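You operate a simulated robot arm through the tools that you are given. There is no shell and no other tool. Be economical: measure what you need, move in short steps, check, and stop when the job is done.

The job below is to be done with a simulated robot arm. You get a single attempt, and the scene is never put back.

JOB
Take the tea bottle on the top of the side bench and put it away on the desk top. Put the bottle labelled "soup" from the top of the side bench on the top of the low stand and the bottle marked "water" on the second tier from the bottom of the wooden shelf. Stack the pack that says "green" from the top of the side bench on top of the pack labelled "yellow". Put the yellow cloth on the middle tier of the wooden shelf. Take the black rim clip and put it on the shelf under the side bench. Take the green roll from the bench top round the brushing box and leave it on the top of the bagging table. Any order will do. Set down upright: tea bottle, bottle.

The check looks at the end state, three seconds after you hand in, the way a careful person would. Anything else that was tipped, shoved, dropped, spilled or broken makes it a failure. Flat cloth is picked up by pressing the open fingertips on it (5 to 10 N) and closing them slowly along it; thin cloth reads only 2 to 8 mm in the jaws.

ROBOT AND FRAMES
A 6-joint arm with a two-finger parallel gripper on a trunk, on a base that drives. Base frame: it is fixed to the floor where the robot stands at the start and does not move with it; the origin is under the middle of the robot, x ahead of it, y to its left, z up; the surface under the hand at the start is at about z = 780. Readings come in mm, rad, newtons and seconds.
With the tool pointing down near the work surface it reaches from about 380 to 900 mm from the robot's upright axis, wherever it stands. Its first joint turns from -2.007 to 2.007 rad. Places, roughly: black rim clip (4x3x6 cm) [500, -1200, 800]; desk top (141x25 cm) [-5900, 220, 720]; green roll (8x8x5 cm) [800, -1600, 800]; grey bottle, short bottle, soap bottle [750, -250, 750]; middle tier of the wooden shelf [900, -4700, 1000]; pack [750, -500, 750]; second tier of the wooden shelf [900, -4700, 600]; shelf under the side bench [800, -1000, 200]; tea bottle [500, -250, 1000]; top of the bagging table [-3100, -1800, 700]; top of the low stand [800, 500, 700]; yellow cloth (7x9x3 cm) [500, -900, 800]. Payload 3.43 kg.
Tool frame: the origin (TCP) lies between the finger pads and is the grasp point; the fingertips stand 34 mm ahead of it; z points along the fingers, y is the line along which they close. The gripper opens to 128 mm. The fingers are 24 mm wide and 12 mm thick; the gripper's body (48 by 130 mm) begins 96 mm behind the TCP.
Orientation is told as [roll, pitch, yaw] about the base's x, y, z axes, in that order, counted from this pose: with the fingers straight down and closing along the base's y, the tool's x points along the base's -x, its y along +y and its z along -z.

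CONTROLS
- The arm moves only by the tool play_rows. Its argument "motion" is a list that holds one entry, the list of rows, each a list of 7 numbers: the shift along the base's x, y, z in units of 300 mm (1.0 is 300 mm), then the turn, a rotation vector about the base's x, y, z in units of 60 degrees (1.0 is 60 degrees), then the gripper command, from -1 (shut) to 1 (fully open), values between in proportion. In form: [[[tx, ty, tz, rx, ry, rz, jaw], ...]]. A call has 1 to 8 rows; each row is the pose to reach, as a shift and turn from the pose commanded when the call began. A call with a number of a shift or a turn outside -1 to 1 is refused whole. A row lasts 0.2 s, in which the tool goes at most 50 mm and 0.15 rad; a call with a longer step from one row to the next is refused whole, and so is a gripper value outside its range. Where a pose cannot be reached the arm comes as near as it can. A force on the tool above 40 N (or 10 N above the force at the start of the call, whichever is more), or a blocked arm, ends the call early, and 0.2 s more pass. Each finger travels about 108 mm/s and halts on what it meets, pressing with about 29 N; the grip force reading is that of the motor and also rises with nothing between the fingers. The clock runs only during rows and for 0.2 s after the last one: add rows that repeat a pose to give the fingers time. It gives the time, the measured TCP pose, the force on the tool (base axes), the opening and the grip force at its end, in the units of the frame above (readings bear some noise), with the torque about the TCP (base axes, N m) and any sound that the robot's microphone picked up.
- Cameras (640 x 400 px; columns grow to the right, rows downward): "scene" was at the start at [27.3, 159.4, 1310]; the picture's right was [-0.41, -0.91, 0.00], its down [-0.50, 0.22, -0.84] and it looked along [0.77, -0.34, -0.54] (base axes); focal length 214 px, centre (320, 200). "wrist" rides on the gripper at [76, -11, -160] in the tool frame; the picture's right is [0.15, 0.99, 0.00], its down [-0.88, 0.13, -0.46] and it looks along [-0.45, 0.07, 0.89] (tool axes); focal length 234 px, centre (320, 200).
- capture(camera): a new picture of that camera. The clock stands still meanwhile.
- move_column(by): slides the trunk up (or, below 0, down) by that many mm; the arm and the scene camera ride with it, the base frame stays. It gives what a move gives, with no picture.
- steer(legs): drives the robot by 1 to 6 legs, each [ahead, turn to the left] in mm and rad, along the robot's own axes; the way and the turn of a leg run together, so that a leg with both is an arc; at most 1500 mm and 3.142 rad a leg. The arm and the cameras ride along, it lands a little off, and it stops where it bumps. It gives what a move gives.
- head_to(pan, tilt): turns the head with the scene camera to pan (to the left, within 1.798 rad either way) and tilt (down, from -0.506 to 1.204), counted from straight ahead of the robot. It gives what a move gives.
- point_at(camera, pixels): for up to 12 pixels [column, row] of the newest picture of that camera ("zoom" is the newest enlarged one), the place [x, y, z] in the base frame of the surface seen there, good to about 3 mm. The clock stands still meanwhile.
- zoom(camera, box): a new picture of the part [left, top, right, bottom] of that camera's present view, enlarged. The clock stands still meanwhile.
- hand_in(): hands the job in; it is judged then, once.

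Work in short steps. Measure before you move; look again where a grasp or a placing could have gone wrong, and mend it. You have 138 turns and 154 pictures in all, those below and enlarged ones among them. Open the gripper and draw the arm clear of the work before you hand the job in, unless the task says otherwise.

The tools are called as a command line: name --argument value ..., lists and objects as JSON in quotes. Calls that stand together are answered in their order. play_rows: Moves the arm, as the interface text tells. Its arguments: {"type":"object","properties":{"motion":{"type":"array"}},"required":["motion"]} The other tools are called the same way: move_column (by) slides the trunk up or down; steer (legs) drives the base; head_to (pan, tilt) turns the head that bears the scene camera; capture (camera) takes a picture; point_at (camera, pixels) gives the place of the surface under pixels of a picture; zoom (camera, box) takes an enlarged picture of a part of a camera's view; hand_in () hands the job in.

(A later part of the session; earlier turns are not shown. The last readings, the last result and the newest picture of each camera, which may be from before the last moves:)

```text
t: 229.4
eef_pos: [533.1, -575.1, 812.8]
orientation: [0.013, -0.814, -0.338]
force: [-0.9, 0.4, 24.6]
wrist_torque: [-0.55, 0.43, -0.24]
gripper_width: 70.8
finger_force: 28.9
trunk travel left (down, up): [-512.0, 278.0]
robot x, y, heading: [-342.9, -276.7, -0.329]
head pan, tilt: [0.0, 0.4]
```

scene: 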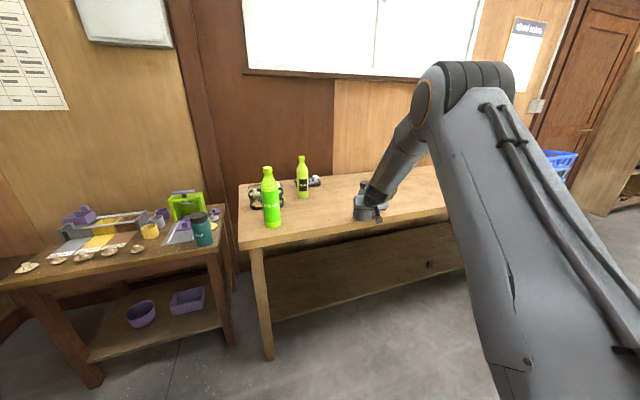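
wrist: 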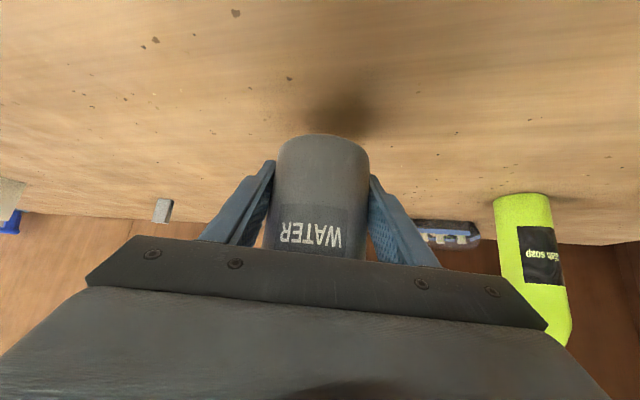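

Contact. Open, raise with the trunk by 42 mm, and look.

play_rows --motion '[[[0, 0, 0, 0, 0, 0, -0.2], [0, 0, 0, 0, 0, 0, 0.2], [0, 0, 0, 0, 0, 0, 0.4], [0, 0, 0, 0, 0, 0, 0.4]]]'

move_column --by 42

capture --camera "wrist"

zoom --camera "scene" --box '[340, 130, 440, 240]'

```text
t: 230.3
eef_pos: [534.7, -574.1, 811.6]
orientation: [0.014, -0.816, -0.332]
force: [-2.7, -0.2, 7.6]
wrist_torque: [-0.37, 0.11, -0.29]
gripper_width: 89.8
finger_force: 0.6
trunk travel left (down, up): [-512.0, 278.0]
robot x, y, heading: [-340.1, -273.4, -0.325]
head pan, tilt: [0.0, 0.4]
stopped in row 4: the force on the tool passed its limit at 40 N (the readings are from after the stop); the commanded pose is now the measured one
```

```text
t: 231.2
eef_pos: [533.6, -573.0, 852.2]
orientation: [0.015, -0.812, -0.335]
force: [-0.2, 0.0, -0.5]
wrist_torque: [0.04, -0.01, 0.0]
gripper_width: 89.6
finger_force: 0.0
trunk travel left (down, up): [-554.0, 236.0]
robot x, y, heading: [-345.3, -273.8, -0.326]
head pan, tilt: [0.0, 0.4]
```

```text
55 pictures are left
```

wrist: 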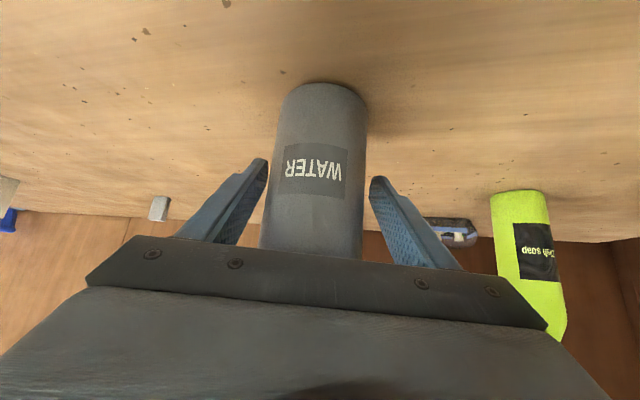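

```text
3.64 times, centred on (390, 185) of scene
```

zoom: 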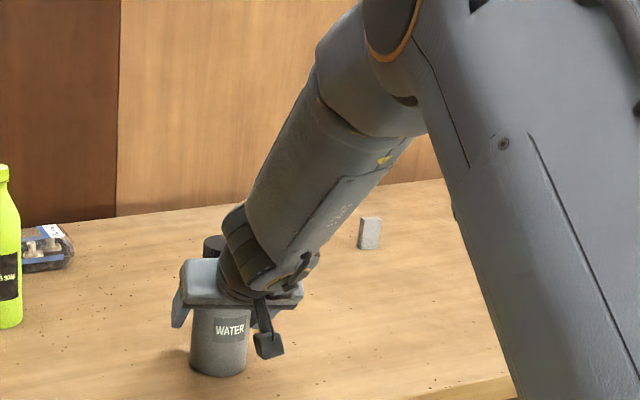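

The bottle stands upright with the hand at the former grip height. Close again and lift.

play_rows --motion '[[[0, 0, 0, 0, 0, 0, 0.1], [0, 0, 0, 0, 0, 0, -0.3], [0, 0, 0, 0, 0, 0, -1], [0, 0, 0, 0, 0, 0, -1]]]'

move_column --by 200

capture --camera "wrist"

```text
t: 232.2
eef_pos: [535.0, -573.3, 852.5]
orientation: [0.016, -0.813, -0.335]
force: [0.2, -0.8, 0.8]
wrist_torque: [-0.07, -0.02, 0.0]
gripper_width: 70.5
finger_force: 28.9
trunk travel left (down, up): [-554.0, 236.0]
robot x, y, heading: [-340.4, -273.0, -0.324]
head pan, tilt: [0.0, 0.4]
```

```text
t: 234.3
eef_pos: [534.9, -573.4, 1052.6]
orientation: [0.018, -0.814, -0.337]
force: [0.9, -0.6, -2.0]
wrist_torque: [0.03, -0.02, 0.0]
gripper_width: 70.7
finger_force: 29.4
trunk travel left (down, up): [-754.0, 36.0]
robot x, y, heading: [-343.6, -275.7, -0.326]
head pan, tilt: [0.0, 0.4]
```

```text
53 pictures are left
```

wrist: 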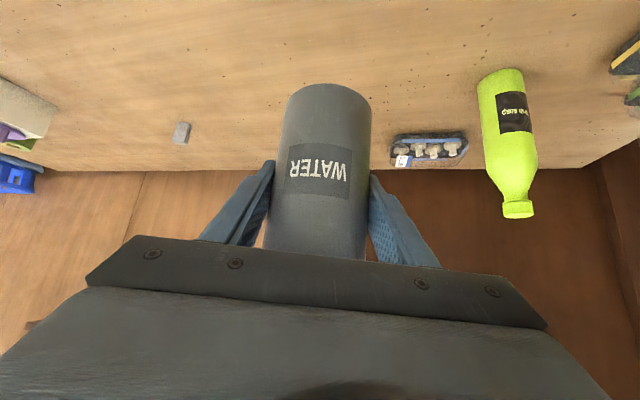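

Held firmly, no slip. Now forward 100 mm (away from the counter), turn right and drive to the shelf.

steer --legs '[[100, 0], [0, -1.285], [1500, 0], [1500, 0], [1370, 0]]'

```text
t: 259.2
eef_pos: [-500.2, -5610.5, 1052.7]
orientation: [0.018, -0.813, -1.627]
force: [0.1, 0.3, -1.9]
wrist_torque: [0.0, -0.01, -0.01]
gripper_width: 70.4
finger_force: 29.2
trunk travel left (down, up): [-754.0, 36.0]
robot x, y, heading: [-456.8, -4681.4, -1.618]
head pan, tilt: [0.0, 0.4]
```

steer --legs '[[0, 1.618]]'

move_column --by -390

head_to --pan 0.1 --tilt 0.4

capture --camera "scene"

capture --camera "wrist"

```text
t: 263.6
eef_pos: [467.1, -4681.2, 1053.3]
orientation: [0.019, -0.814, -0.006]
force: [0.6, 0.3, -0.9]
wrist_torque: [-0.04, 0.0, -0.01]
gripper_width: 70.4
finger_force: 28.7
trunk travel left (down, up): [-754.0, 36.0]
robot x, y, heading: [-456.2, -4685.6, 0.005]
head pan, tilt: [0.0, 0.4]
```

```text
t: 267.3
eef_pos: [522.1, -4681.4, 663.3]
orientation: [0.015, -0.811, -0.005]
force: [0.2, 1.0, -1.0]
wrist_torque: [0.02, 0.04, -0.01]
gripper_width: 70.5
finger_force: 29.5
trunk travel left (down, up): [-364.0, 426.0]
robot x, y, heading: [-457.9, -4686.1, 0.007]
head pan, tilt: [0.0, 0.4]
```

```text
t: 268.0
eef_pos: [522.2, -4680.8, 662.8]
orientation: [0.015, -0.811, -0.005]
force: [-0.3, 0.0, -1.9]
wrist_torque: [-0.05, -0.02, 0.02]
gripper_width: 70.6
finger_force: 28.8
trunk travel left (down, up): [-364.0, 426.0]
robot x, y, heading: [-461.0, -4683.6, 0.004]
head pan, tilt: [0.099, 0.4]
```

```text
52 pictures are left
```

scene: 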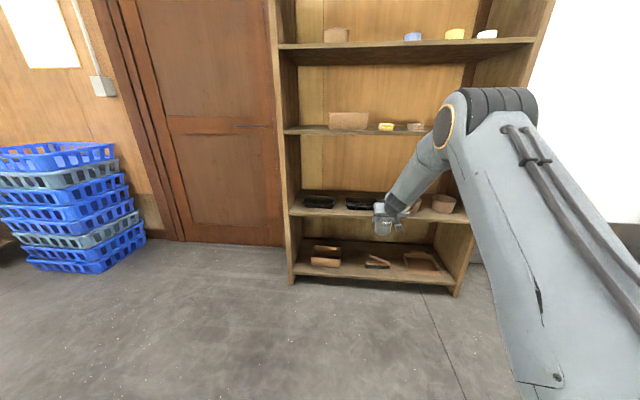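

```text
51 pictures are left
```

wrist: 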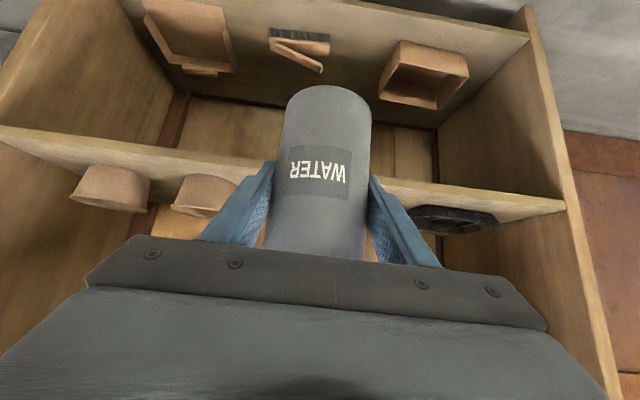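

Zoom on the second tier to measure tray and bowl edges.

zoom --camera "scene" --box '[280, 170, 480, 290]'

point_at --camera "wrist" --pixels '[[235, 190], [205, 180], [172, 195], [413, 207], [410, 215], [495, 215], [180, 165], [450, 188], [220, 205], [150, 180]]'

```text
3.20 times, centred on (380, 230) of scene
```

zoom: 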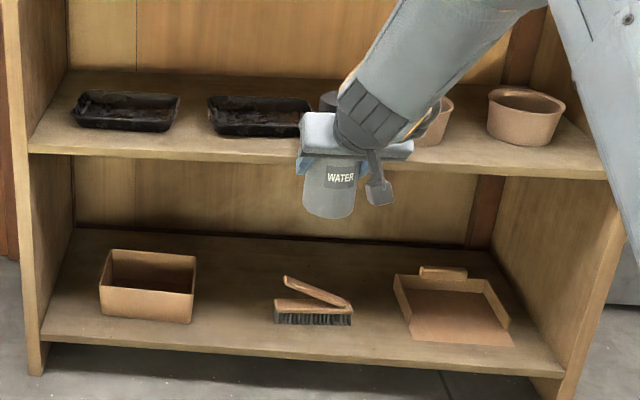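

```text
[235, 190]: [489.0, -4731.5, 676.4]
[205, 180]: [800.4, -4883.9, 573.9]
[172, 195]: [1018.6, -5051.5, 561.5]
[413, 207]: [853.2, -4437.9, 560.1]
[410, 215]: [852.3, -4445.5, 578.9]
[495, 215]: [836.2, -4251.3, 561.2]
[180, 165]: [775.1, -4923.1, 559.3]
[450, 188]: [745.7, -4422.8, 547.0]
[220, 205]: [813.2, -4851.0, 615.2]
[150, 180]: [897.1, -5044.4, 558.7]
```

Gap is y ≈ -4655…-4840. Shift the hand to y≈-4745 and drive in 280 mm.

play_rows --motion '[[[0, -0.07, 0, 0, 0, 0, -1], [0, -0.15, 0, 0, 0, 0, -1], [0, -0.213, 0, 0, 0, 0, -1], [0, -0.213, 0, 0, 0, 0, -1]]]'

steer --legs '[[170, 0]]'

capture --camera "wrist"

zoom --camera "scene" --box '[280, 140, 500, 290]'

```text
t: 269.0
eef_pos: [522.0, -4744.4, 662.1]
orientation: [0.016, -0.812, -0.004]
force: [-0.1, 0.4, -0.5]
wrist_torque: [-0.02, -0.02, 0.01]
gripper_width: 70.7
finger_force: 29.1
trunk travel left (down, up): [-364.0, 426.0]
robot x, y, heading: [-457.1, -4680.8, 0.003]
head pan, tilt: [0.099, 0.4]
```

```text
t: 270.4
eef_pos: [691.8, -4745.2, 662.8]
orientation: [0.017, -0.811, -0.007]
force: [0.1, 0.6, -0.7]
wrist_torque: [-0.01, 0.02, -0.04]
gripper_width: 70.7
finger_force: 29.2
trunk travel left (down, up): [-364.0, 426.0]
robot x, y, heading: [-287.2, -4685.1, 0.006]
head pan, tilt: [0.099, 0.4]
```

```text
49 pictures are left
```

wrist: 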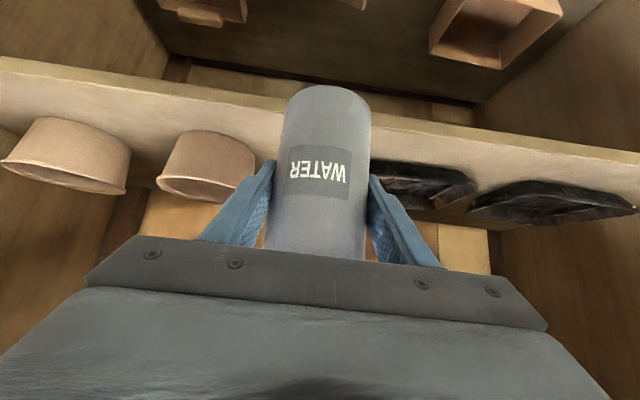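

```text
2.67 times, centred on (390, 215) of scene
```

zoom: 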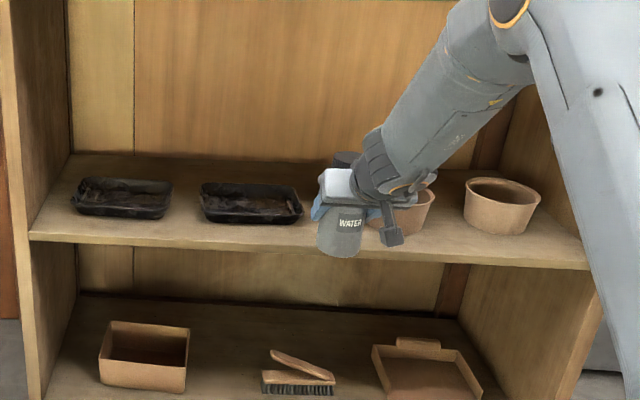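

point_at --camera "wrist" --pixels '[[250, 150], [240, 145], [205, 135], [378, 168], [400, 205], [160, 185], [180, 140]]'

point_at --camera "zoom" --pixels '[[302, 212], [300, 195], [432, 200], [415, 228], [250, 222]]'

```text
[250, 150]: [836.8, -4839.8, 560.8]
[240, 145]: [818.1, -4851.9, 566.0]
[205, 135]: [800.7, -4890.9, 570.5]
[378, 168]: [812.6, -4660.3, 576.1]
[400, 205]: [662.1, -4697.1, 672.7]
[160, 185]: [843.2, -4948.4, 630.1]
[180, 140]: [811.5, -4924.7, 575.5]
```

```text
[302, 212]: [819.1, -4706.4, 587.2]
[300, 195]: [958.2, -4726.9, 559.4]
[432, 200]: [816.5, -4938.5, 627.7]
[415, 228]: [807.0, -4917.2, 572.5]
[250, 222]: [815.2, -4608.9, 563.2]
```

Tray ends at y≈-4706, bowl begins ≈-4840 but sits farther back (x>800). I aim for [785,-4767].

play_rows --motion '[[[0, -0.04, 0, 0, 0, 0, -1], [0, -0.073, 0, 0, 0, 0, -1], [0, -0.073, 0, 0, 0, 0, -1]]]'

steer --legs '[[94, 0]]'

play_rows --motion '[[[0, 0, -0.03, 0, 0, 0, -1], [0, 0, -0.06, 0, 0, 0, -1], [0, 0, -0.075, 0, 0, 0, -1], [0, 0, -0.075, 0, 0, 0, -1]]]'

capture --camera "wrist"

zoom --camera "scene" --box '[320, 160, 480, 270]'

```text
t: 271.2
eef_pos: [691.9, -4767.3, 663.3]
orientation: [0.016, -0.811, -0.008]
force: [-0.1, 0.0, -1.8]
wrist_torque: [0.0, 0.01, -0.03]
gripper_width: 70.6
finger_force: 29.2
trunk travel left (down, up): [-364.0, 426.0]
robot x, y, heading: [-288.7, -4685.2, 0.006]
head pan, tilt: [0.099, 0.4]
```

```text
t: 272.4
eef_pos: [786.7, -4765.6, 663.0]
orientation: [0.017, -0.812, -0.005]
force: [0.4, -0.3, -0.5]
wrist_torque: [-0.03, 0.03, -0.01]
gripper_width: 70.4
finger_force: 29.2
trunk travel left (down, up): [-364.0, 426.0]
robot x, y, heading: [-194.9, -4685.3, 0.0]
head pan, tilt: [0.099, 0.4]
```

```text
t: 273.4
eef_pos: [785.7, -4765.8, 642.2]
orientation: [0.015, -0.811, -0.006]
force: [-0.3, -0.7, -0.5]
wrist_torque: [0.01, 0.0, -0.01]
gripper_width: 70.9
finger_force: 29.5
trunk travel left (down, up): [-364.0, 426.0]
robot x, y, heading: [-194.9, -4679.9, 0.001]
head pan, tilt: [0.099, 0.4]
```

```text
47 pictures are left
```

wrist: 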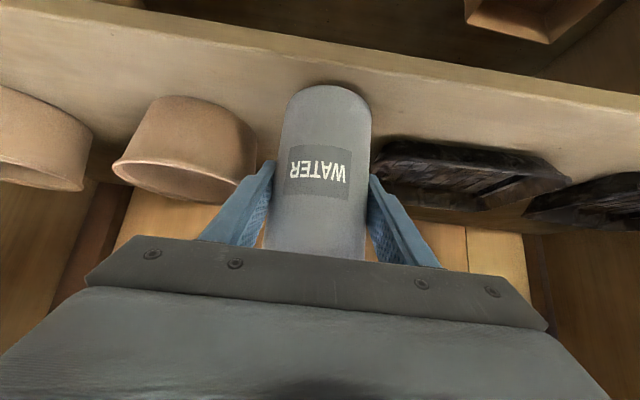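

```text
3.64 times, centred on (400, 215) of scene
```

zoom: 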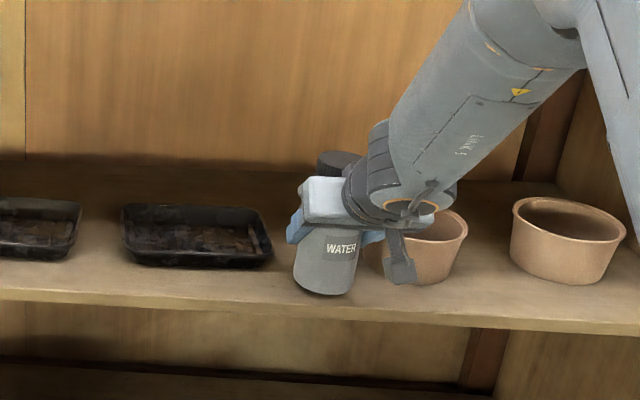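

Good position. Lower the last ~10 mm to contact.

play_rows --motion '[[[0, 0, -0.015, 0, 0, 0, -1], [0, 0, -0.025, 0, 0, 0, -1], [0, 0, -0.032, 0, 0, 0, -1], [0, 0, -0.032, 0, 0, 0, -1]]]'

```text
t: 274.4
eef_pos: [785.0, -4765.3, 633.0]
orientation: [0.014, -0.814, -0.005]
force: [-2.0, 0.5, 8.8]
wrist_torque: [-0.27, 0.05, -0.02]
gripper_width: 70.8
finger_force: 29.0
trunk travel left (down, up): [-364.0, 426.0]
robot x, y, heading: [-197.9, -4683.5, 0.006]
head pan, tilt: [0.099, 0.4]
```

Contact (9 N). Open and withdraw along the tool axis.

play_rows --motion '[[[0, 0, 0, 0, 0, 0, -0.1], [0, 0, 0, 0, 0, 0, 0.3], [0, 0, 0, 0, 0, 0, 0.35], [-0.06, 0, 0.06, 0, 0, 0, 0.35], [-0.15, 0, 0.15, 0, 0, 0, 0.35], [-0.25, 0, 0.25, 0, 0, 0, 0.35], [-0.35, 0, 0.3, 0, 0, 0, 0.35]]]'

capture --camera "wrist"

```text
t: 275.9
eef_pos: [681.6, -4765.1, 719.9]
orientation: [0.015, -0.811, -0.008]
force: [0.4, -0.2, -0.4]
wrist_torque: [-0.01, 0.0, 0.0]
gripper_width: 86.5
finger_force: 0.2
trunk travel left (down, up): [-364.0, 426.0]
robot x, y, heading: [-194.2, -4686.3, 0.003]
head pan, tilt: [0.099, 0.4]
```

```text
45 pictures are left
```

wrist: 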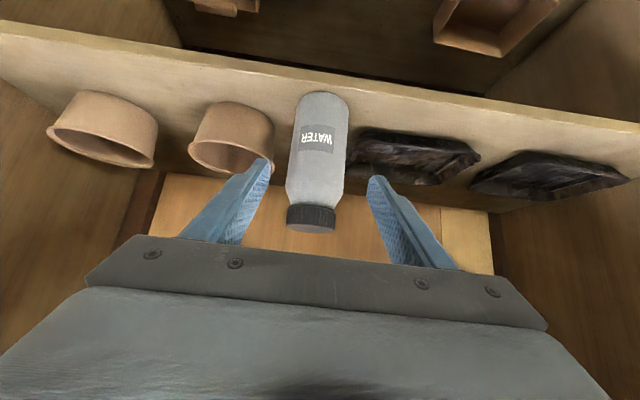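

Water stands upright on the second tier. I back out, raise the trunk, return the hand to pointing down and retract it.

steer --legs '[[-260, 0]]'

move_column --by 300

play_rows --motion '[[[-0.12, 0.03, 0, 0, 0.1, 0, 0.5], [-0.24, 0.06, 0, 0, 0.2, 0, 0.6], [-0.36, 0.09, 0, 0, 0.3, 0, 0.7], [-0.48, 0.12, 0, 0, 0.4, 0, 0.8], [-0.6, 0.15, 0, 0, 0.5, 0, 0.8], [-0.72, 0.18, 0, 0, 0.6, 0, 0.8], [-0.84, 0.21, 0, 0, 0.7, 0, 0.8], [-0.96, 0.24, 0, 0, 0.775, 0, 0.8]]]'

steer --legs '[[0, 1.568], [1500, 0], [1500, 0]]'

```text
t: 277.8
eef_pos: [418.2, -4766.2, 720.6]
orientation: [0.015, -0.811, -0.005]
force: [0.8, 0.3, 0.7]
wrist_torque: [-0.01, 0.0, 0.01]
gripper_width: 86.5
finger_force: 0.1
trunk travel left (down, up): [-364.0, 426.0]
robot x, y, heading: [-454.2, -4685.3, 0.013]
head pan, tilt: [0.099, 0.4]
```

```text
t: 280.8
eef_pos: [418.0, -4765.9, 1020.6]
orientation: [0.015, -0.811, -0.005]
force: [0.3, -0.3, 0.4]
wrist_torque: [0.01, -0.02, -0.01]
gripper_width: 86.3
finger_force: 0.1
trunk travel left (down, up): [-664.0, 126.0]
robot x, y, heading: [-456.8, -4685.1, 0.006]
head pan, tilt: [0.099, 0.4]
```

```text
t: 282.6
eef_pos: [130.7, -4694.0, 1021.3]
orientation: [0.013, 0.002, -0.003]
force: [0.8, 0.8, -0.6]
wrist_torque: [-0.01, 0.04, -0.03]
gripper_width: 115.0
finger_force: 0.1
trunk travel left (down, up): [-664.0, 126.0]
robot x, y, heading: [-460.8, -4682.7, 0.005]
head pan, tilt: [0.099, 0.4]
```

```text
t: 300.9
eef_pos: [-507.6, -1097.5, 1021.4]
orientation: [0.012, -0.001, 1.581]
force: [0.1, 0.2, -0.1]
wrist_torque: [-0.02, -0.01, 0.02]
gripper_width: 115.0
finger_force: 0.0
trunk travel left (down, up): [-664.0, 126.0]
robot x, y, heading: [-508.3, -1683.0, 1.592]
head pan, tilt: [0.099, 0.4]
```

Turn to face the bench and approach to x≈50.

steer --legs '[[0, -1.59], [540, 0]]'

head_to --pan 0.1 --tilt 0.75

capture --camera "scene"

capture --camera "wrist"

```text
t: 307.9
eef_pos: [623.6, -1673.5, 1018.7]
orientation: [0.012, 0.0, 0.015]
force: [-0.6, 0.1, 0.1]
wrist_torque: [0.0, 0.0, -0.01]
gripper_width: 115.4
finger_force: 0.1
trunk travel left (down, up): [-664.0, 126.0]
robot x, y, heading: [34.4, -1677.0, 0.024]
head pan, tilt: [0.099, 0.4]
```

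```text
t: 308.7
eef_pos: [623.1, -1672.4, 1020.8]
orientation: [0.012, -0.001, 0.016]
force: [0.0, -0.1, -0.7]
wrist_torque: [0.0, -0.01, -0.06]
gripper_width: 115.4
finger_force: 0.1
trunk travel left (down, up): [-664.0, 126.0]
robot x, y, heading: [34.8, -1673.1, 0.022]
head pan, tilt: [0.099, 0.75]
```

```text
44 pictures are left
```

scene: 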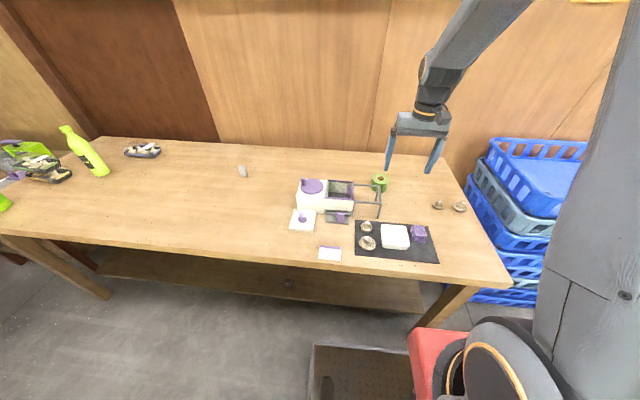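

```text
43 pictures are left
```

wrist: 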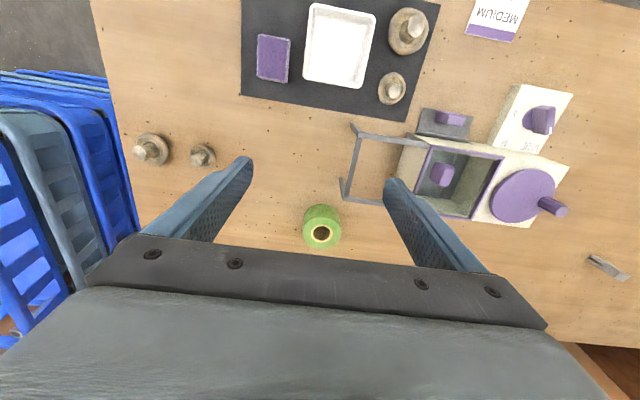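

Zoom on the roll in the scene and measure roll plus the wire frame next to it.

zoom --camera "scene" --box '[320, 165, 420, 225]'

point_at --camera "wrist" --pixels '[[322, 220], [304, 222], [340, 222], [322, 206], [322, 246], [345, 195], [355, 130], [386, 203], [312, 210]]'

```text
6.40 times, centred on (370, 195) of scene
```

zoom: 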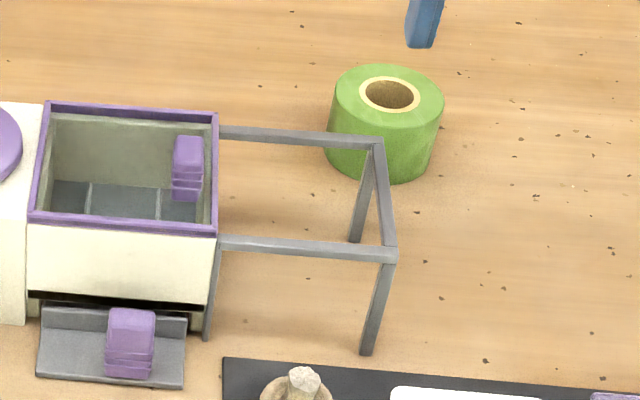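

```text
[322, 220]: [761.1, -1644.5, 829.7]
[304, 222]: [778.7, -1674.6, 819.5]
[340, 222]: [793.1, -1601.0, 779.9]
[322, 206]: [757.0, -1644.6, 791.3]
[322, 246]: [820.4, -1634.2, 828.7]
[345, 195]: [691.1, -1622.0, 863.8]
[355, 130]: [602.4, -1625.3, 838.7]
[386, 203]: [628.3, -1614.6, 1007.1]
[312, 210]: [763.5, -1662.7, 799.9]
```

point_at --camera "zoom" --pixels '[[336, 98], [441, 98], [385, 122], [392, 69], [380, 178], [330, 140], [432, 150], [375, 145]]'

```text
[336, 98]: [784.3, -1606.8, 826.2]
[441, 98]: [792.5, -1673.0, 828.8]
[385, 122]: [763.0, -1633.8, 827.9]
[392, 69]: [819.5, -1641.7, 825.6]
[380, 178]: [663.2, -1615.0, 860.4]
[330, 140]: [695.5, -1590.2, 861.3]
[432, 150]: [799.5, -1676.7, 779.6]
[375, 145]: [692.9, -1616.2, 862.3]
```

Roll centre ≈[791,-1641], dia ≈70, top 829. Move above it, then down.

play_rows --motion '[[[0.14, 0.026, 0, 0, 0, 0, 0.7], [0.28, 0.052, 0, 0, 0, 0, 0.7], [0.42, 0.078, 0, 0, 0, 0, 0.7], [0.56, 0.103, 0, 0, 0, 0, 0.7], [0.56, 0.103, -0.15, 0, 0, 0, 0.7], [0.56, 0.103, -0.3, 0, 0, 0, 0.7], [0.56, 0.103, -0.42, 0, 0, 0, 0.7]]]'

zoom --camera "scene" --box '[330, 110, 450, 220]'

```text
t: 310.3
eef_pos: [790.4, -1642.7, 893.5]
orientation: [0.011, 0.0, 0.014]
force: [-0.3, -0.6, -0.7]
wrist_torque: [0.04, -0.02, 0.02]
gripper_width: 108.8
finger_force: 0.0
trunk travel left (down, up): [-664.0, 126.0]
robot x, y, heading: [32.5, -1675.1, 0.02]
head pan, tilt: [0.099, 0.75]
```

```text
3.64 times, centred on (390, 165) of scene
```

zoom: 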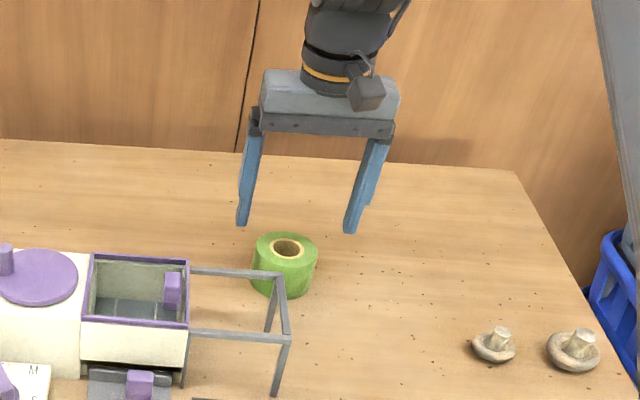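

Fingers straddle it. Descend to z≈818 and close.

play_rows --motion '[[[0, 0.004, -0.12, 0, 0, 0, 0.7], [0, 0.004, -0.22, 0, 0, 0, 0.7], [0, 0.004, -0.25, 0, 0, 0, 0.7], [0, 0.004, -0.25, 0, 0, 0, 0.2], [0, 0.004, -0.25, 0, 0, 0, -0.3], [0, 0.004, -0.25, 0, 0, 0, -0.5], [0, 0.004, -0.2, 0, 0, 0, -0.5], [0, 0.004, -0.1, 0, 0, 0, -0.5]]]'

zoom --camera "scene" --box '[330, 110, 450, 220]'

```text
t: 312.1
eef_pos: [790.7, -1639.9, 863.3]
orientation: [0.012, 0.002, 0.013]
force: [-1.1, 0.3, -1.9]
wrist_torque: [0.03, 0.03, -0.01]
gripper_width: 71.2
finger_force: 29.3
trunk travel left (down, up): [-664.0, 126.0]
robot x, y, heading: [36.5, -1675.0, 0.022]
head pan, tilt: [0.099, 0.75]
```

```text
3.64 times, centred on (390, 165) of scene
```

zoom: 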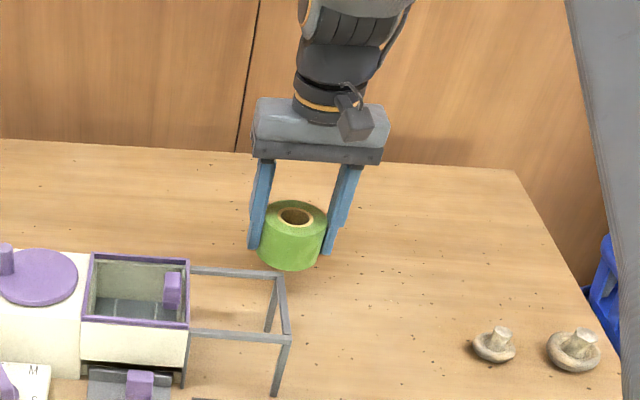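

Held. Raise and retract, then back off and turn around toward the bagging table.

play_rows --motion '[[[0, 0, 0.15, 0, 0, 0, -0.5], [0, 0, 0.3, 0, 0, 0, -0.5], [0, 0, 0.45, 0, 0, 0, -0.5], [-0.12, 0, 0.52, 0, 0, 0, -0.5], [-0.26, 0, 0.52, 0, 0, 0, -0.5], [-0.4, 0, 0.52, 0, 0, 0, -0.5], [-0.54, 0, 0.52, 0, 0, 0, -0.5], [-0.6, 0, 0.52, 0, 0, 0, -0.5]]]'

steer --legs '[[-500, 0], [0, -3.14]]'

head_to --pan 0.2 --tilt 0.4

capture --camera "scene"

```text
t: 313.9
eef_pos: [610.0, -1640.4, 1018.9]
orientation: [0.013, 0.0, 0.014]
force: [-0.5, -0.1, -1.0]
wrist_torque: [-0.01, 0.01, 0.0]
gripper_width: 71.2
finger_force: 28.8
trunk travel left (down, up): [-664.0, 126.0]
robot x, y, heading: [36.2, -1672.9, 0.02]
head pan, tilt: [0.099, 0.75]
```

```text
t: 324.4
eef_pos: [-1046.4, -1692.4, 1019.5]
orientation: [0.011, -0.001, 3.109]
force: [0.1, 0.0, -1.1]
wrist_torque: [0.01, 0.02, -0.03]
gripper_width: 71.0
finger_force: 28.5
trunk travel left (down, up): [-664.0, 126.0]
robot x, y, heading: [-468.5, -1688.9, 3.118]
head pan, tilt: [0.099, 0.75]
```

```text
t: 325.2
eef_pos: [-1046.4, -1693.3, 1019.4]
orientation: [0.011, 0.0, 3.108]
force: [0.1, 0.3, -0.6]
wrist_torque: [-0.01, 0.0, 0.02]
gripper_width: 71.0
finger_force: 29.3
trunk travel left (down, up): [-664.0, 126.0]
robot x, y, heading: [-469.3, -1686.1, 3.112]
head pan, tilt: [0.201, 0.4]
```

```text
39 pictures are left
```

scene: 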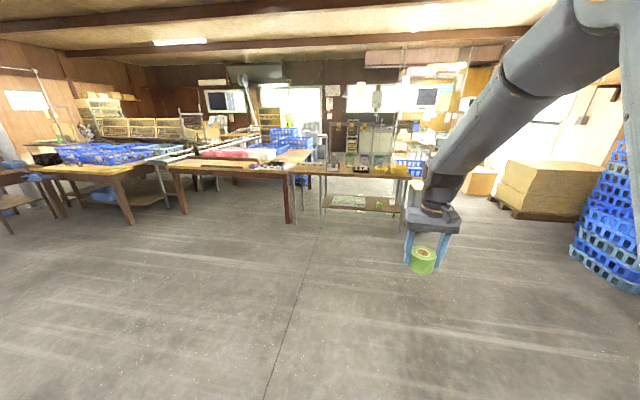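

Find which table is at [-3100,-1800]: measure the tables.

zoom --camera "scene" --box '[160, 100, 440, 240]'

point_at --camera "scene" --pixels '[[350, 172], [320, 168], [395, 175], [250, 162], [185, 165], [290, 165], [290, 215], [320, 225], [100, 168], [270, 160], [375, 172]]'

```text
2.29 times, centred on (300, 170) of scene
```

zoom: 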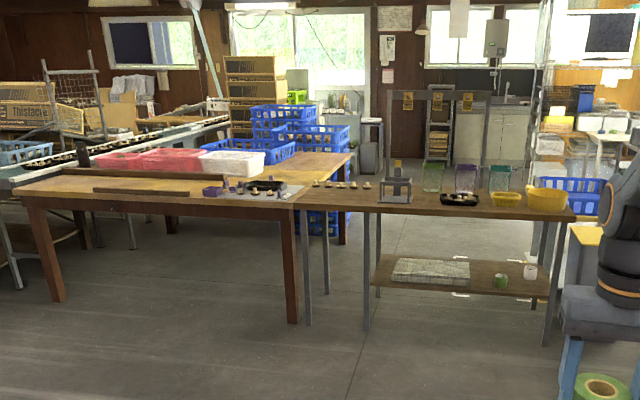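

```text
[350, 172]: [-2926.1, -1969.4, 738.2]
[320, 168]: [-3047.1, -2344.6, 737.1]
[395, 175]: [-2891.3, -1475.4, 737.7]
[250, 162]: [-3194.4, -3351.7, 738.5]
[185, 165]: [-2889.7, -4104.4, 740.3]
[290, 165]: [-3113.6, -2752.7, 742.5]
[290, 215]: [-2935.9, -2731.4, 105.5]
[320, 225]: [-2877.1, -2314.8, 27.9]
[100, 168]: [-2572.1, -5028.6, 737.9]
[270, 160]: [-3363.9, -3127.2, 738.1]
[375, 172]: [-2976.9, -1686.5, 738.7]
```

The bagging table (metal legs) has z≈738. I drive 1500 mm closer and look for a free spot.

steer --legs '[[1500, 0.03]]'

head_to --pan 0.1 --tilt 0.6

capture --camera "scene"

```text
t: 332.6
eef_pos: [-2547.8, -1683.9, 1020.0]
orientation: [0.012, -0.001, 3.13]
force: [0.3, -0.5, -0.8]
wrist_torque: [0.02, -0.01, 0.01]
gripper_width: 71.2
finger_force: 29.0
trunk travel left (down, up): [-664.0, 126.0]
robot x, y, heading: [-1968.5, -1667.1, 3.14]
head pan, tilt: [0.201, 0.4]
```

```text
t: 333.4
eef_pos: [-2547.3, -1684.9, 1020.4]
orientation: [0.013, -0.001, 3.129]
force: [-0.1, -0.5, -1.0]
wrist_torque: [0.01, -0.01, 0.03]
gripper_width: 70.9
finger_force: 28.8
trunk travel left (down, up): [-664.0, 126.0]
robot x, y, heading: [-1971.8, -1666.7, 3.138]
head pan, tilt: [0.099, 0.6]
```

```text
37 pictures are left
```

scene: 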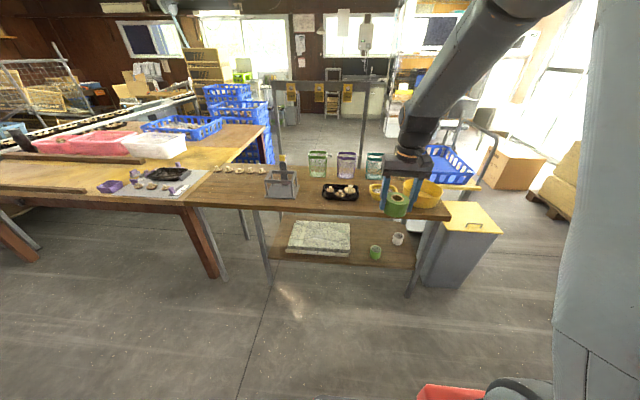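

zoom --camera "scene" --box '[190, 140, 450, 240]'

point_at --camera "scene" --pixels '[[311, 205], [311, 195], [311, 188], [297, 195], [324, 195], [240, 195], [240, 182], [264, 190], [220, 195], [311, 208], [340, 206], [240, 203]]'

```text
2.46 times, centred on (320, 190) of scene
```

zoom: 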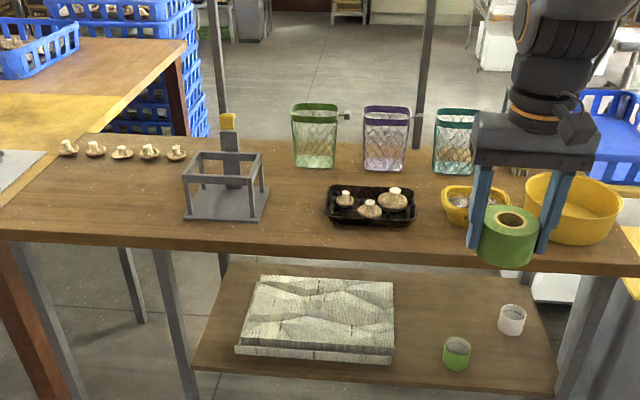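

```text
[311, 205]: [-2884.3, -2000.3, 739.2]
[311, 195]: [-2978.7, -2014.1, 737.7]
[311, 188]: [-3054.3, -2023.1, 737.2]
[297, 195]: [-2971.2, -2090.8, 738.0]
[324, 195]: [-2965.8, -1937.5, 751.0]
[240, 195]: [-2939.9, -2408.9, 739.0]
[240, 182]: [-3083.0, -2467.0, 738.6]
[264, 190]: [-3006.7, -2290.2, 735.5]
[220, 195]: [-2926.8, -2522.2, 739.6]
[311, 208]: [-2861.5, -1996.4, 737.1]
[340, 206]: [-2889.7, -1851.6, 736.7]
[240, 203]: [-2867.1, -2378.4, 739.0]
```

A free spot lies at ≈[-2945,-2015] between the grey stand and the tray. Drive 330 mm ahead and swing the arm over.

steer --legs '[[330, 0]]'

play_rows --motion '[[[-0.03, -0.14, 0, 0, 0, 0, -0.5], [-0.06, -0.28, 0, 0, 0, 0, -0.5], [-0.09, -0.42, 0, 0, 0, 0, -0.5], [-0.12, -0.56, 0, 0, 0, 0, -0.5], [-0.15, -0.7, 0, 0, 0, 0, -0.5], [-0.18, -0.84, 0, 0, 0, 0, -0.5], [-0.21, -0.98, 0, 0, 0, 0, -0.5]]]'

zoom --camera "scene" --box '[200, 100, 480, 320]'

```text
t: 335.5
eef_pos: [-2878.2, -1684.3, 1019.0]
orientation: [0.012, 0.001, 3.13]
force: [0.2, 0.5, -1.2]
wrist_torque: [0.02, 0.0, 0.01]
gripper_width: 71.1
finger_force: 29.0
trunk travel left (down, up): [-664.0, 126.0]
robot x, y, heading: [-2297.9, -1666.0, 3.142]
head pan, tilt: [0.099, 0.6]
```

```text
t: 337.1
eef_pos: [-2940.1, -1978.3, 1020.1]
orientation: [0.011, 0.002, 3.132]
force: [0.6, 0.2, -1.5]
wrist_torque: [-0.02, 0.02, -0.02]
gripper_width: 71.1
finger_force: 29.6
trunk travel left (down, up): [-664.0, 126.0]
robot x, y, heading: [-2299.0, -1665.7, 3.14]
head pan, tilt: [0.099, 0.6]
```

```text
1.82 times, centred on (340, 210) of scene
```

zoom: 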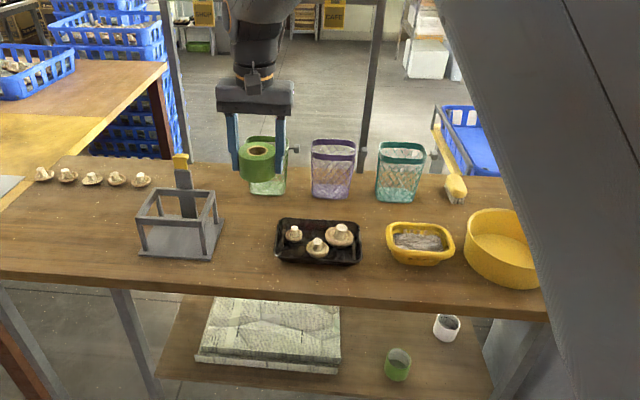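

point_at --camera "zoom" --pixels '[[224, 235], [215, 258], [276, 235], [276, 262], [250, 245], [250, 275], [250, 225], [218, 200]]'

```text
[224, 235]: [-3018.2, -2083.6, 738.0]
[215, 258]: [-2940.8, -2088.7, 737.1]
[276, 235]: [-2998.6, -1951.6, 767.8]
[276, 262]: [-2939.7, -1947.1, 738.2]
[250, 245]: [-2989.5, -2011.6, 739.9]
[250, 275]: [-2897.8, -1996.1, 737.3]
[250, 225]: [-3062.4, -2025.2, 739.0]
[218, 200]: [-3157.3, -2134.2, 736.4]
```

Place at ≈[-2915,-2016], slightly in front of both neighbours. Move and descend.

play_rows --motion '[[[0.04, -0.06, 0, 0, 0, 0, -0.5], [0.083, -0.127, -0.05, 0, 0, 0, -0.5], [0.083, -0.127, -0.2, 0, 0, 0, -0.5], [0.083, -0.127, -0.35, 0, 0, 0, -0.5], [0.083, -0.127, -0.5, 0, 0, 0, -0.5], [0.083, -0.127, -0.64, 0, 0, 0, -0.5], [0.083, -0.127, -0.75, 0, 0, 0, -0.5], [0.083, -0.127, -0.79, 0, 0, 0, -0.5]]]'

zoom --camera "scene" --box '[240, 150, 400, 280]'

```text
t: 338.9
eef_pos: [-2917.4, -2016.9, 782.5]
orientation: [0.011, 0.0, 3.131]
force: [0.1, 0.6, -1.7]
wrist_torque: [-0.01, -0.02, -0.02]
gripper_width: 71.1
finger_force: 29.5
trunk travel left (down, up): [-664.0, 126.0]
robot x, y, heading: [-2302.1, -1665.3, 3.14]
head pan, tilt: [0.099, 0.6]
```

```text
3.08 times, centred on (320, 215) of scene
```

zoom: 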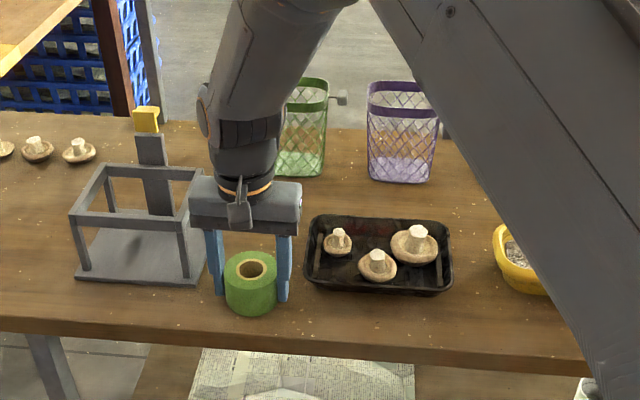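

Creep to contact, open slightly and rise.

play_rows --motion '[[[0, 0, -0.008, 0, 0, 0, -0.5], [0, 0, -0.016, 0, 0, 0, -0.5], [0, 0, -0.022, 0, 0, 0, -0.5]]]'

```text
t: 339.7
eef_pos: [-2916.8, -2017.7, 778.0]
orientation: [0.014, -0.002, 3.13]
force: [1.0, -2.0, 21.3]
wrist_torque: [0.73, 0.09, 0.01]
gripper_width: 71.6
finger_force: 30.0
trunk travel left (down, up): [-664.0, 126.0]
robot x, y, heading: [-2302.6, -1665.1, 3.143]
head pan, tilt: [0.099, 0.6]
```

play_rows --motion '[[[0, 0, 0.005, 0, 0, 0, 0.2], [0, 0, 0.005, 0, 0, 0, 0.35], [0, 0, 0.005, 0, 0, 0, 0.35], [0, 0, 0.12, 0, 0, 0, 0.35], [0, 0, 0.27, 0, 0, 0, 0.35], [0, 0, 0.42, 0, 0, 0, 0.35], [0, 0, 0.57, 0, 0, 0, 0.35], [0, 0, 0.72, 0, 0, 0, 0.35]]]'

play_rows --motion '[[[0.05, 0.14, 0.08, 0, 0, 0, 0.5], [0.1, 0.28, 0.12, 0, 0, 0, 0.5], [0.15, 0.42, 0.12, 0, 0, 0, 0.5], [0.2, 0.56, 0.12, 0, 0, 0, 0.5], [0.25, 0.7, 0.12, 0, 0, 0, 0.5], [0.3, 0.84, 0.12, 0, 0, 0, 0.5], [0.3, 0.98, 0.12, 0, 0, 0, 0.5]]]'

zoom --camera "scene" --box '[200, 130, 440, 280]'

```text
t: 341.5
eef_pos: [-2916.7, -2015.7, 991.7]
orientation: [0.009, 0.0, 3.13]
force: [0.4, -0.7, -0.6]
wrist_torque: [-0.01, -0.01, 0.01]
gripper_width: 86.2
finger_force: 0.1
trunk travel left (down, up): [-664.0, 126.0]
robot x, y, heading: [-2300.1, -1665.2, 3.14]
head pan, tilt: [0.099, 0.6]
```

```text
refused: row 1 steps farther than a row can; nothing moved
```

```text
2.67 times, centred on (320, 205) of scene
```

zoom: 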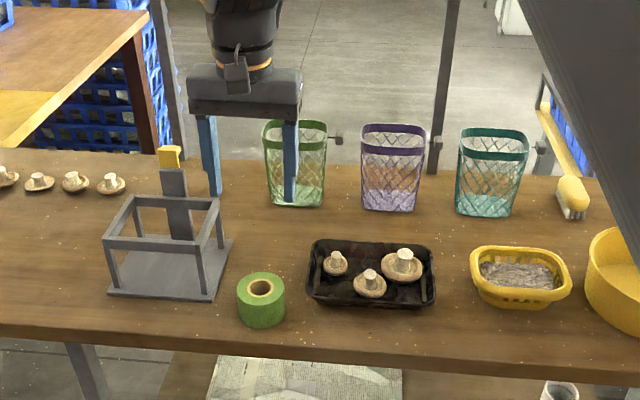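

Roll is placed. I back away from the table, then bring the arm in front and tilt the hand 45° forward for the tea bottle.

steer --legs '[[-700, 0]]'

play_rows --motion '[[[-0.06, 0.12, 0, 0, 0.1, 0, 0.6], [-0.12, 0.24, 0, 0, 0.2, 0, 0.7], [-0.18, 0.36, 0, 0, 0.3, 0, 0.7], [-0.24, 0.48, 0, 0, 0.4, 0, 0.7], [-0.3, 0.6, 0, 0, 0.5, 0, 0.7], [-0.36, 0.72, 0, 0, 0.6, 0, 0.7], [-0.42, 0.84, 0, 0, 0.7, 0, 0.7], [-0.48, 0.96, 0, 0, 0.76, 0, 0.7]]]'

play_rows --motion '[[[-0.1, 0.1, 0, 0, 0, 0, 0.7], [-0.2, 0.2, 0, 0, 0, 0, 0.7], [-0.2, 0.2, 0, 0, 0, 0, 0.7]]]'

```text
t: 345.4
eef_pos: [-2221.9, -2016.2, 991.7]
orientation: [0.012, 0.0, 3.128]
force: [0.3, 0.2, 0.4]
wrist_torque: [0.0, -0.01, -0.02]
gripper_width: 86.2
finger_force: 0.1
trunk travel left (down, up): [-664.0, 126.0]
robot x, y, heading: [-1604.7, -1667.3, 3.133]
head pan, tilt: [0.099, 0.6]
```

```text
t: 347.2
eef_pos: [-2360.4, -1713.7, 985.5]
orientation: [0.263, -0.725, 2.692]
force: [-0.4, -0.7, 0.9]
wrist_torque: [0.08, -0.11, -0.15]
gripper_width: 108.7
finger_force: 0.2
trunk travel left (down, up): [-664.0, 126.0]
robot x, y, heading: [-1606.5, -1664.3, 3.136]
head pan, tilt: [0.099, 0.6]
```

```text
t: 348.0
eef_pos: [-2422.2, -1684.3, 987.1]
orientation: [0.01, -0.779, 3.123]
force: [0.6, 0.1, 0.8]
wrist_torque: [-0.04, 0.01, 0.0]
gripper_width: 108.8
finger_force: 0.1
out of reach, approached as far as the arm can: row 2, 3
trunk travel left (down, up): [-664.0, 126.0]
robot x, y, heading: [-1605.5, -1667.8, 3.137]
head pan, tilt: [0.099, 0.6]
```

Arm ready (817 mm ahead, tilted 45°). Drive toward the tea bottle from the open side, avoiding the counter.

steer --legs '[[0, -2.456], [1500, 0], [0, -0.12]]'

head_to --pan 0.1 --tilt 0.5

capture --camera "scene"

```text
t: 361.8
eef_pos: [279.8, -335.1, 987.7]
orientation: [0.008, -0.779, 0.513]
force: [-0.4, 0.0, -0.7]
wrist_torque: [0.01, 0.01, -0.03]
gripper_width: 108.7
finger_force: 0.1
trunk travel left (down, up): [-664.0, 126.0]
robot x, y, heading: [-415.4, -765.8, 0.525]
head pan, tilt: [0.099, 0.6]
```

```text
t: 362.5
eef_pos: [280.1, -335.9, 986.9]
orientation: [0.01, -0.78, 0.513]
force: [-0.3, 0.2, 0.7]
wrist_torque: [-0.02, 0.01, 0.0]
gripper_width: 108.3
finger_force: 0.0
trunk travel left (down, up): [-664.0, 126.0]
robot x, y, heading: [-415.3, -763.7, 0.523]
head pan, tilt: [0.099, 0.499]
```

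```text
32 pictures are left
```

scene: 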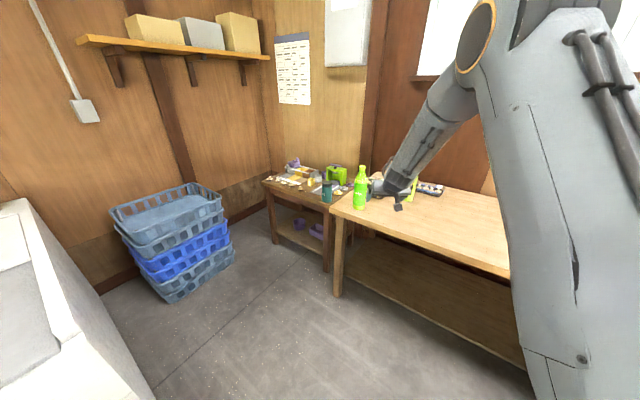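

zoom --camera "scene" --box '[325, 155, 425, 225]'

point_at --camera "zoom" --pixels '[[236, 70], [190, 240], [232, 240], [270, 240], [225, 330], [236, 90], [190, 200], [275, 200], [232, 200], [182, 300]]'

```text
5.71 times, centred on (375, 190) of scene
```

zoom: 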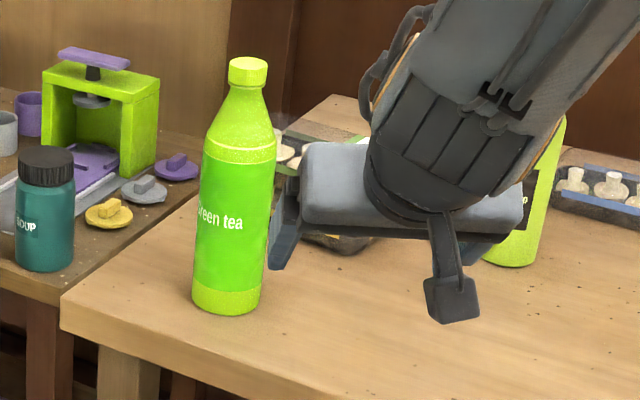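

```text
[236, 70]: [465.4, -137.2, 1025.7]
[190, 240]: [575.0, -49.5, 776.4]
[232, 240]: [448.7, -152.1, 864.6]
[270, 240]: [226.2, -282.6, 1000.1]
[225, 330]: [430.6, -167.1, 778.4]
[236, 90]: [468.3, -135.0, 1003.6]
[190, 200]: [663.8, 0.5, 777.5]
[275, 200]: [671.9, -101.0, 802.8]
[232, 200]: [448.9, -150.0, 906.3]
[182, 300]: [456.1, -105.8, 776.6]
```

Tea axis ≈[481,-134]. Turn 0.062 left and drive 190 mm, then check alignment through the wrist camera.

steer --legs '[[0, 0.062], [190, 0]]'

capture --camera "wrist"

```text
t: 364.4
eef_pos: [407.3, -187.2, 987.1]
orientation: [0.008, -0.778, 0.575]
force: [-0.7, -0.8, -0.5]
wrist_torque: [-0.01, -0.01, 0.0]
gripper_width: 108.8
finger_force: 0.1
trunk travel left (down, up): [-664.0, 126.0]
robot x, y, heading: [-257.3, -658.7, 0.592]
head pan, tilt: [0.099, 0.499]
```

```text
30 pictures are left
```

wrist: 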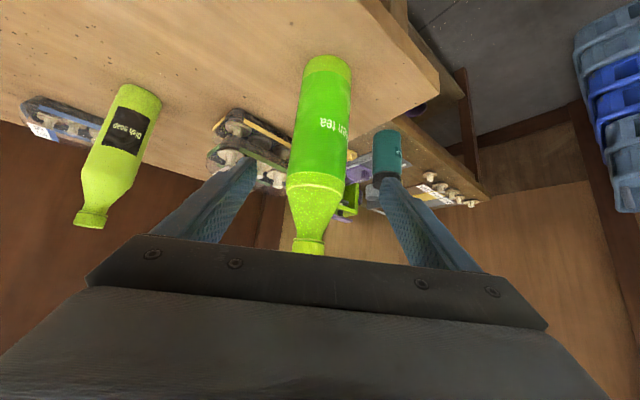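

point_at --camera "wrist" --pixels '[[298, 120], [322, 120], [348, 120], [310, 235], [292, 170], [320, 170], [343, 172], [328, 75]]'

```text
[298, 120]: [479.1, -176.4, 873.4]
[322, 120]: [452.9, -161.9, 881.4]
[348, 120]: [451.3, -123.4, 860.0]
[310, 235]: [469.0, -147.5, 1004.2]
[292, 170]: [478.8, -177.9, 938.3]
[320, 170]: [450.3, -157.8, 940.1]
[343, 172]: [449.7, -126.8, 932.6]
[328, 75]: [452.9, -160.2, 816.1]
```

Aligned. Descend 43 mm then approach diagonally to the bottle's mid-height and check.

play_rows --motion '[[[0, 0, -0.14, 0, 0, 0, 0.7], [0.06, 0.038, -0.21, 0, 0, 0, 0.7], [0.12, 0.076, -0.28, 0, 0, 0, 0.7], [0.18, 0.114, -0.35, 0, 0, 0, 0.7], [0.237, 0.15, -0.423, 0, 0, 0, 0.7], [0.237, 0.15, -0.423, 0, 0, 0, 0.7]]]'

capture --camera "wrist"

```text
t: 365.9
eef_pos: [477.8, -142.9, 861.4]
orientation: [0.009, -0.779, 0.578]
force: [0.9, 0.3, 0.3]
wrist_torque: [0.04, 0.02, 0.01]
gripper_width: 108.9
finger_force: 0.1
trunk travel left (down, up): [-664.0, 126.0]
robot x, y, heading: [-258.8, -659.6, 0.589]
head pan, tilt: [0.099, 0.499]
```

```text
29 pictures are left
```

wrist: 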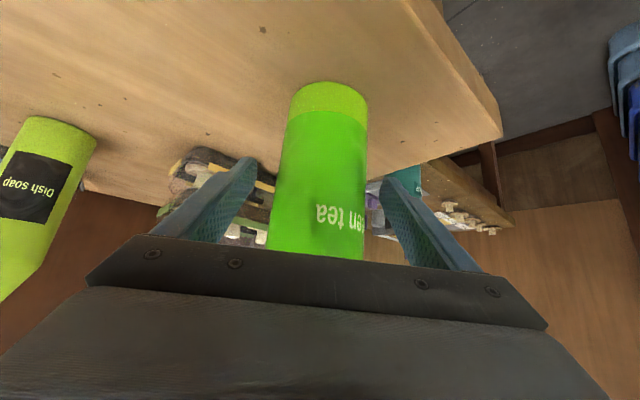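

Centred. Close fully and lift 30 mm to test.

play_rows --motion '[[[0, 0, 0, 0, 0, 0, 0.4], [0, 0, 0, 0, 0, 0, 0.0], [0, 0, 0, 0, 0, 0, -0.5], [0, 0, 0, 0, 0, 0, -1], [0, 0, 0, 0, 0, 0, -1], [0, 0, 0.03, 0, 0, 0, -1], [0, 0, 0.06, 0, 0, 0, -1], [0, 0, 0.1, 0, 0, 0, -1]]]'

capture --camera "wrist"

```text
t: 367.6
eef_pos: [477.9, -142.8, 890.5]
orientation: [0.008, -0.777, 0.576]
force: [0.0, -0.1, -6.6]
wrist_torque: [-0.01, 0.02, 0.02]
gripper_width: 66.9
finger_force: 28.6
trunk travel left (down, up): [-664.0, 126.0]
robot x, y, heading: [-260.1, -659.5, 0.585]
head pan, tilt: [0.099, 0.499]
```

```text
28 pictures are left
```

wrist: 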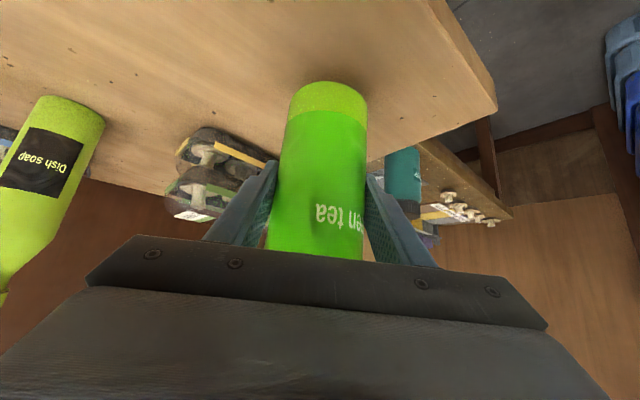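

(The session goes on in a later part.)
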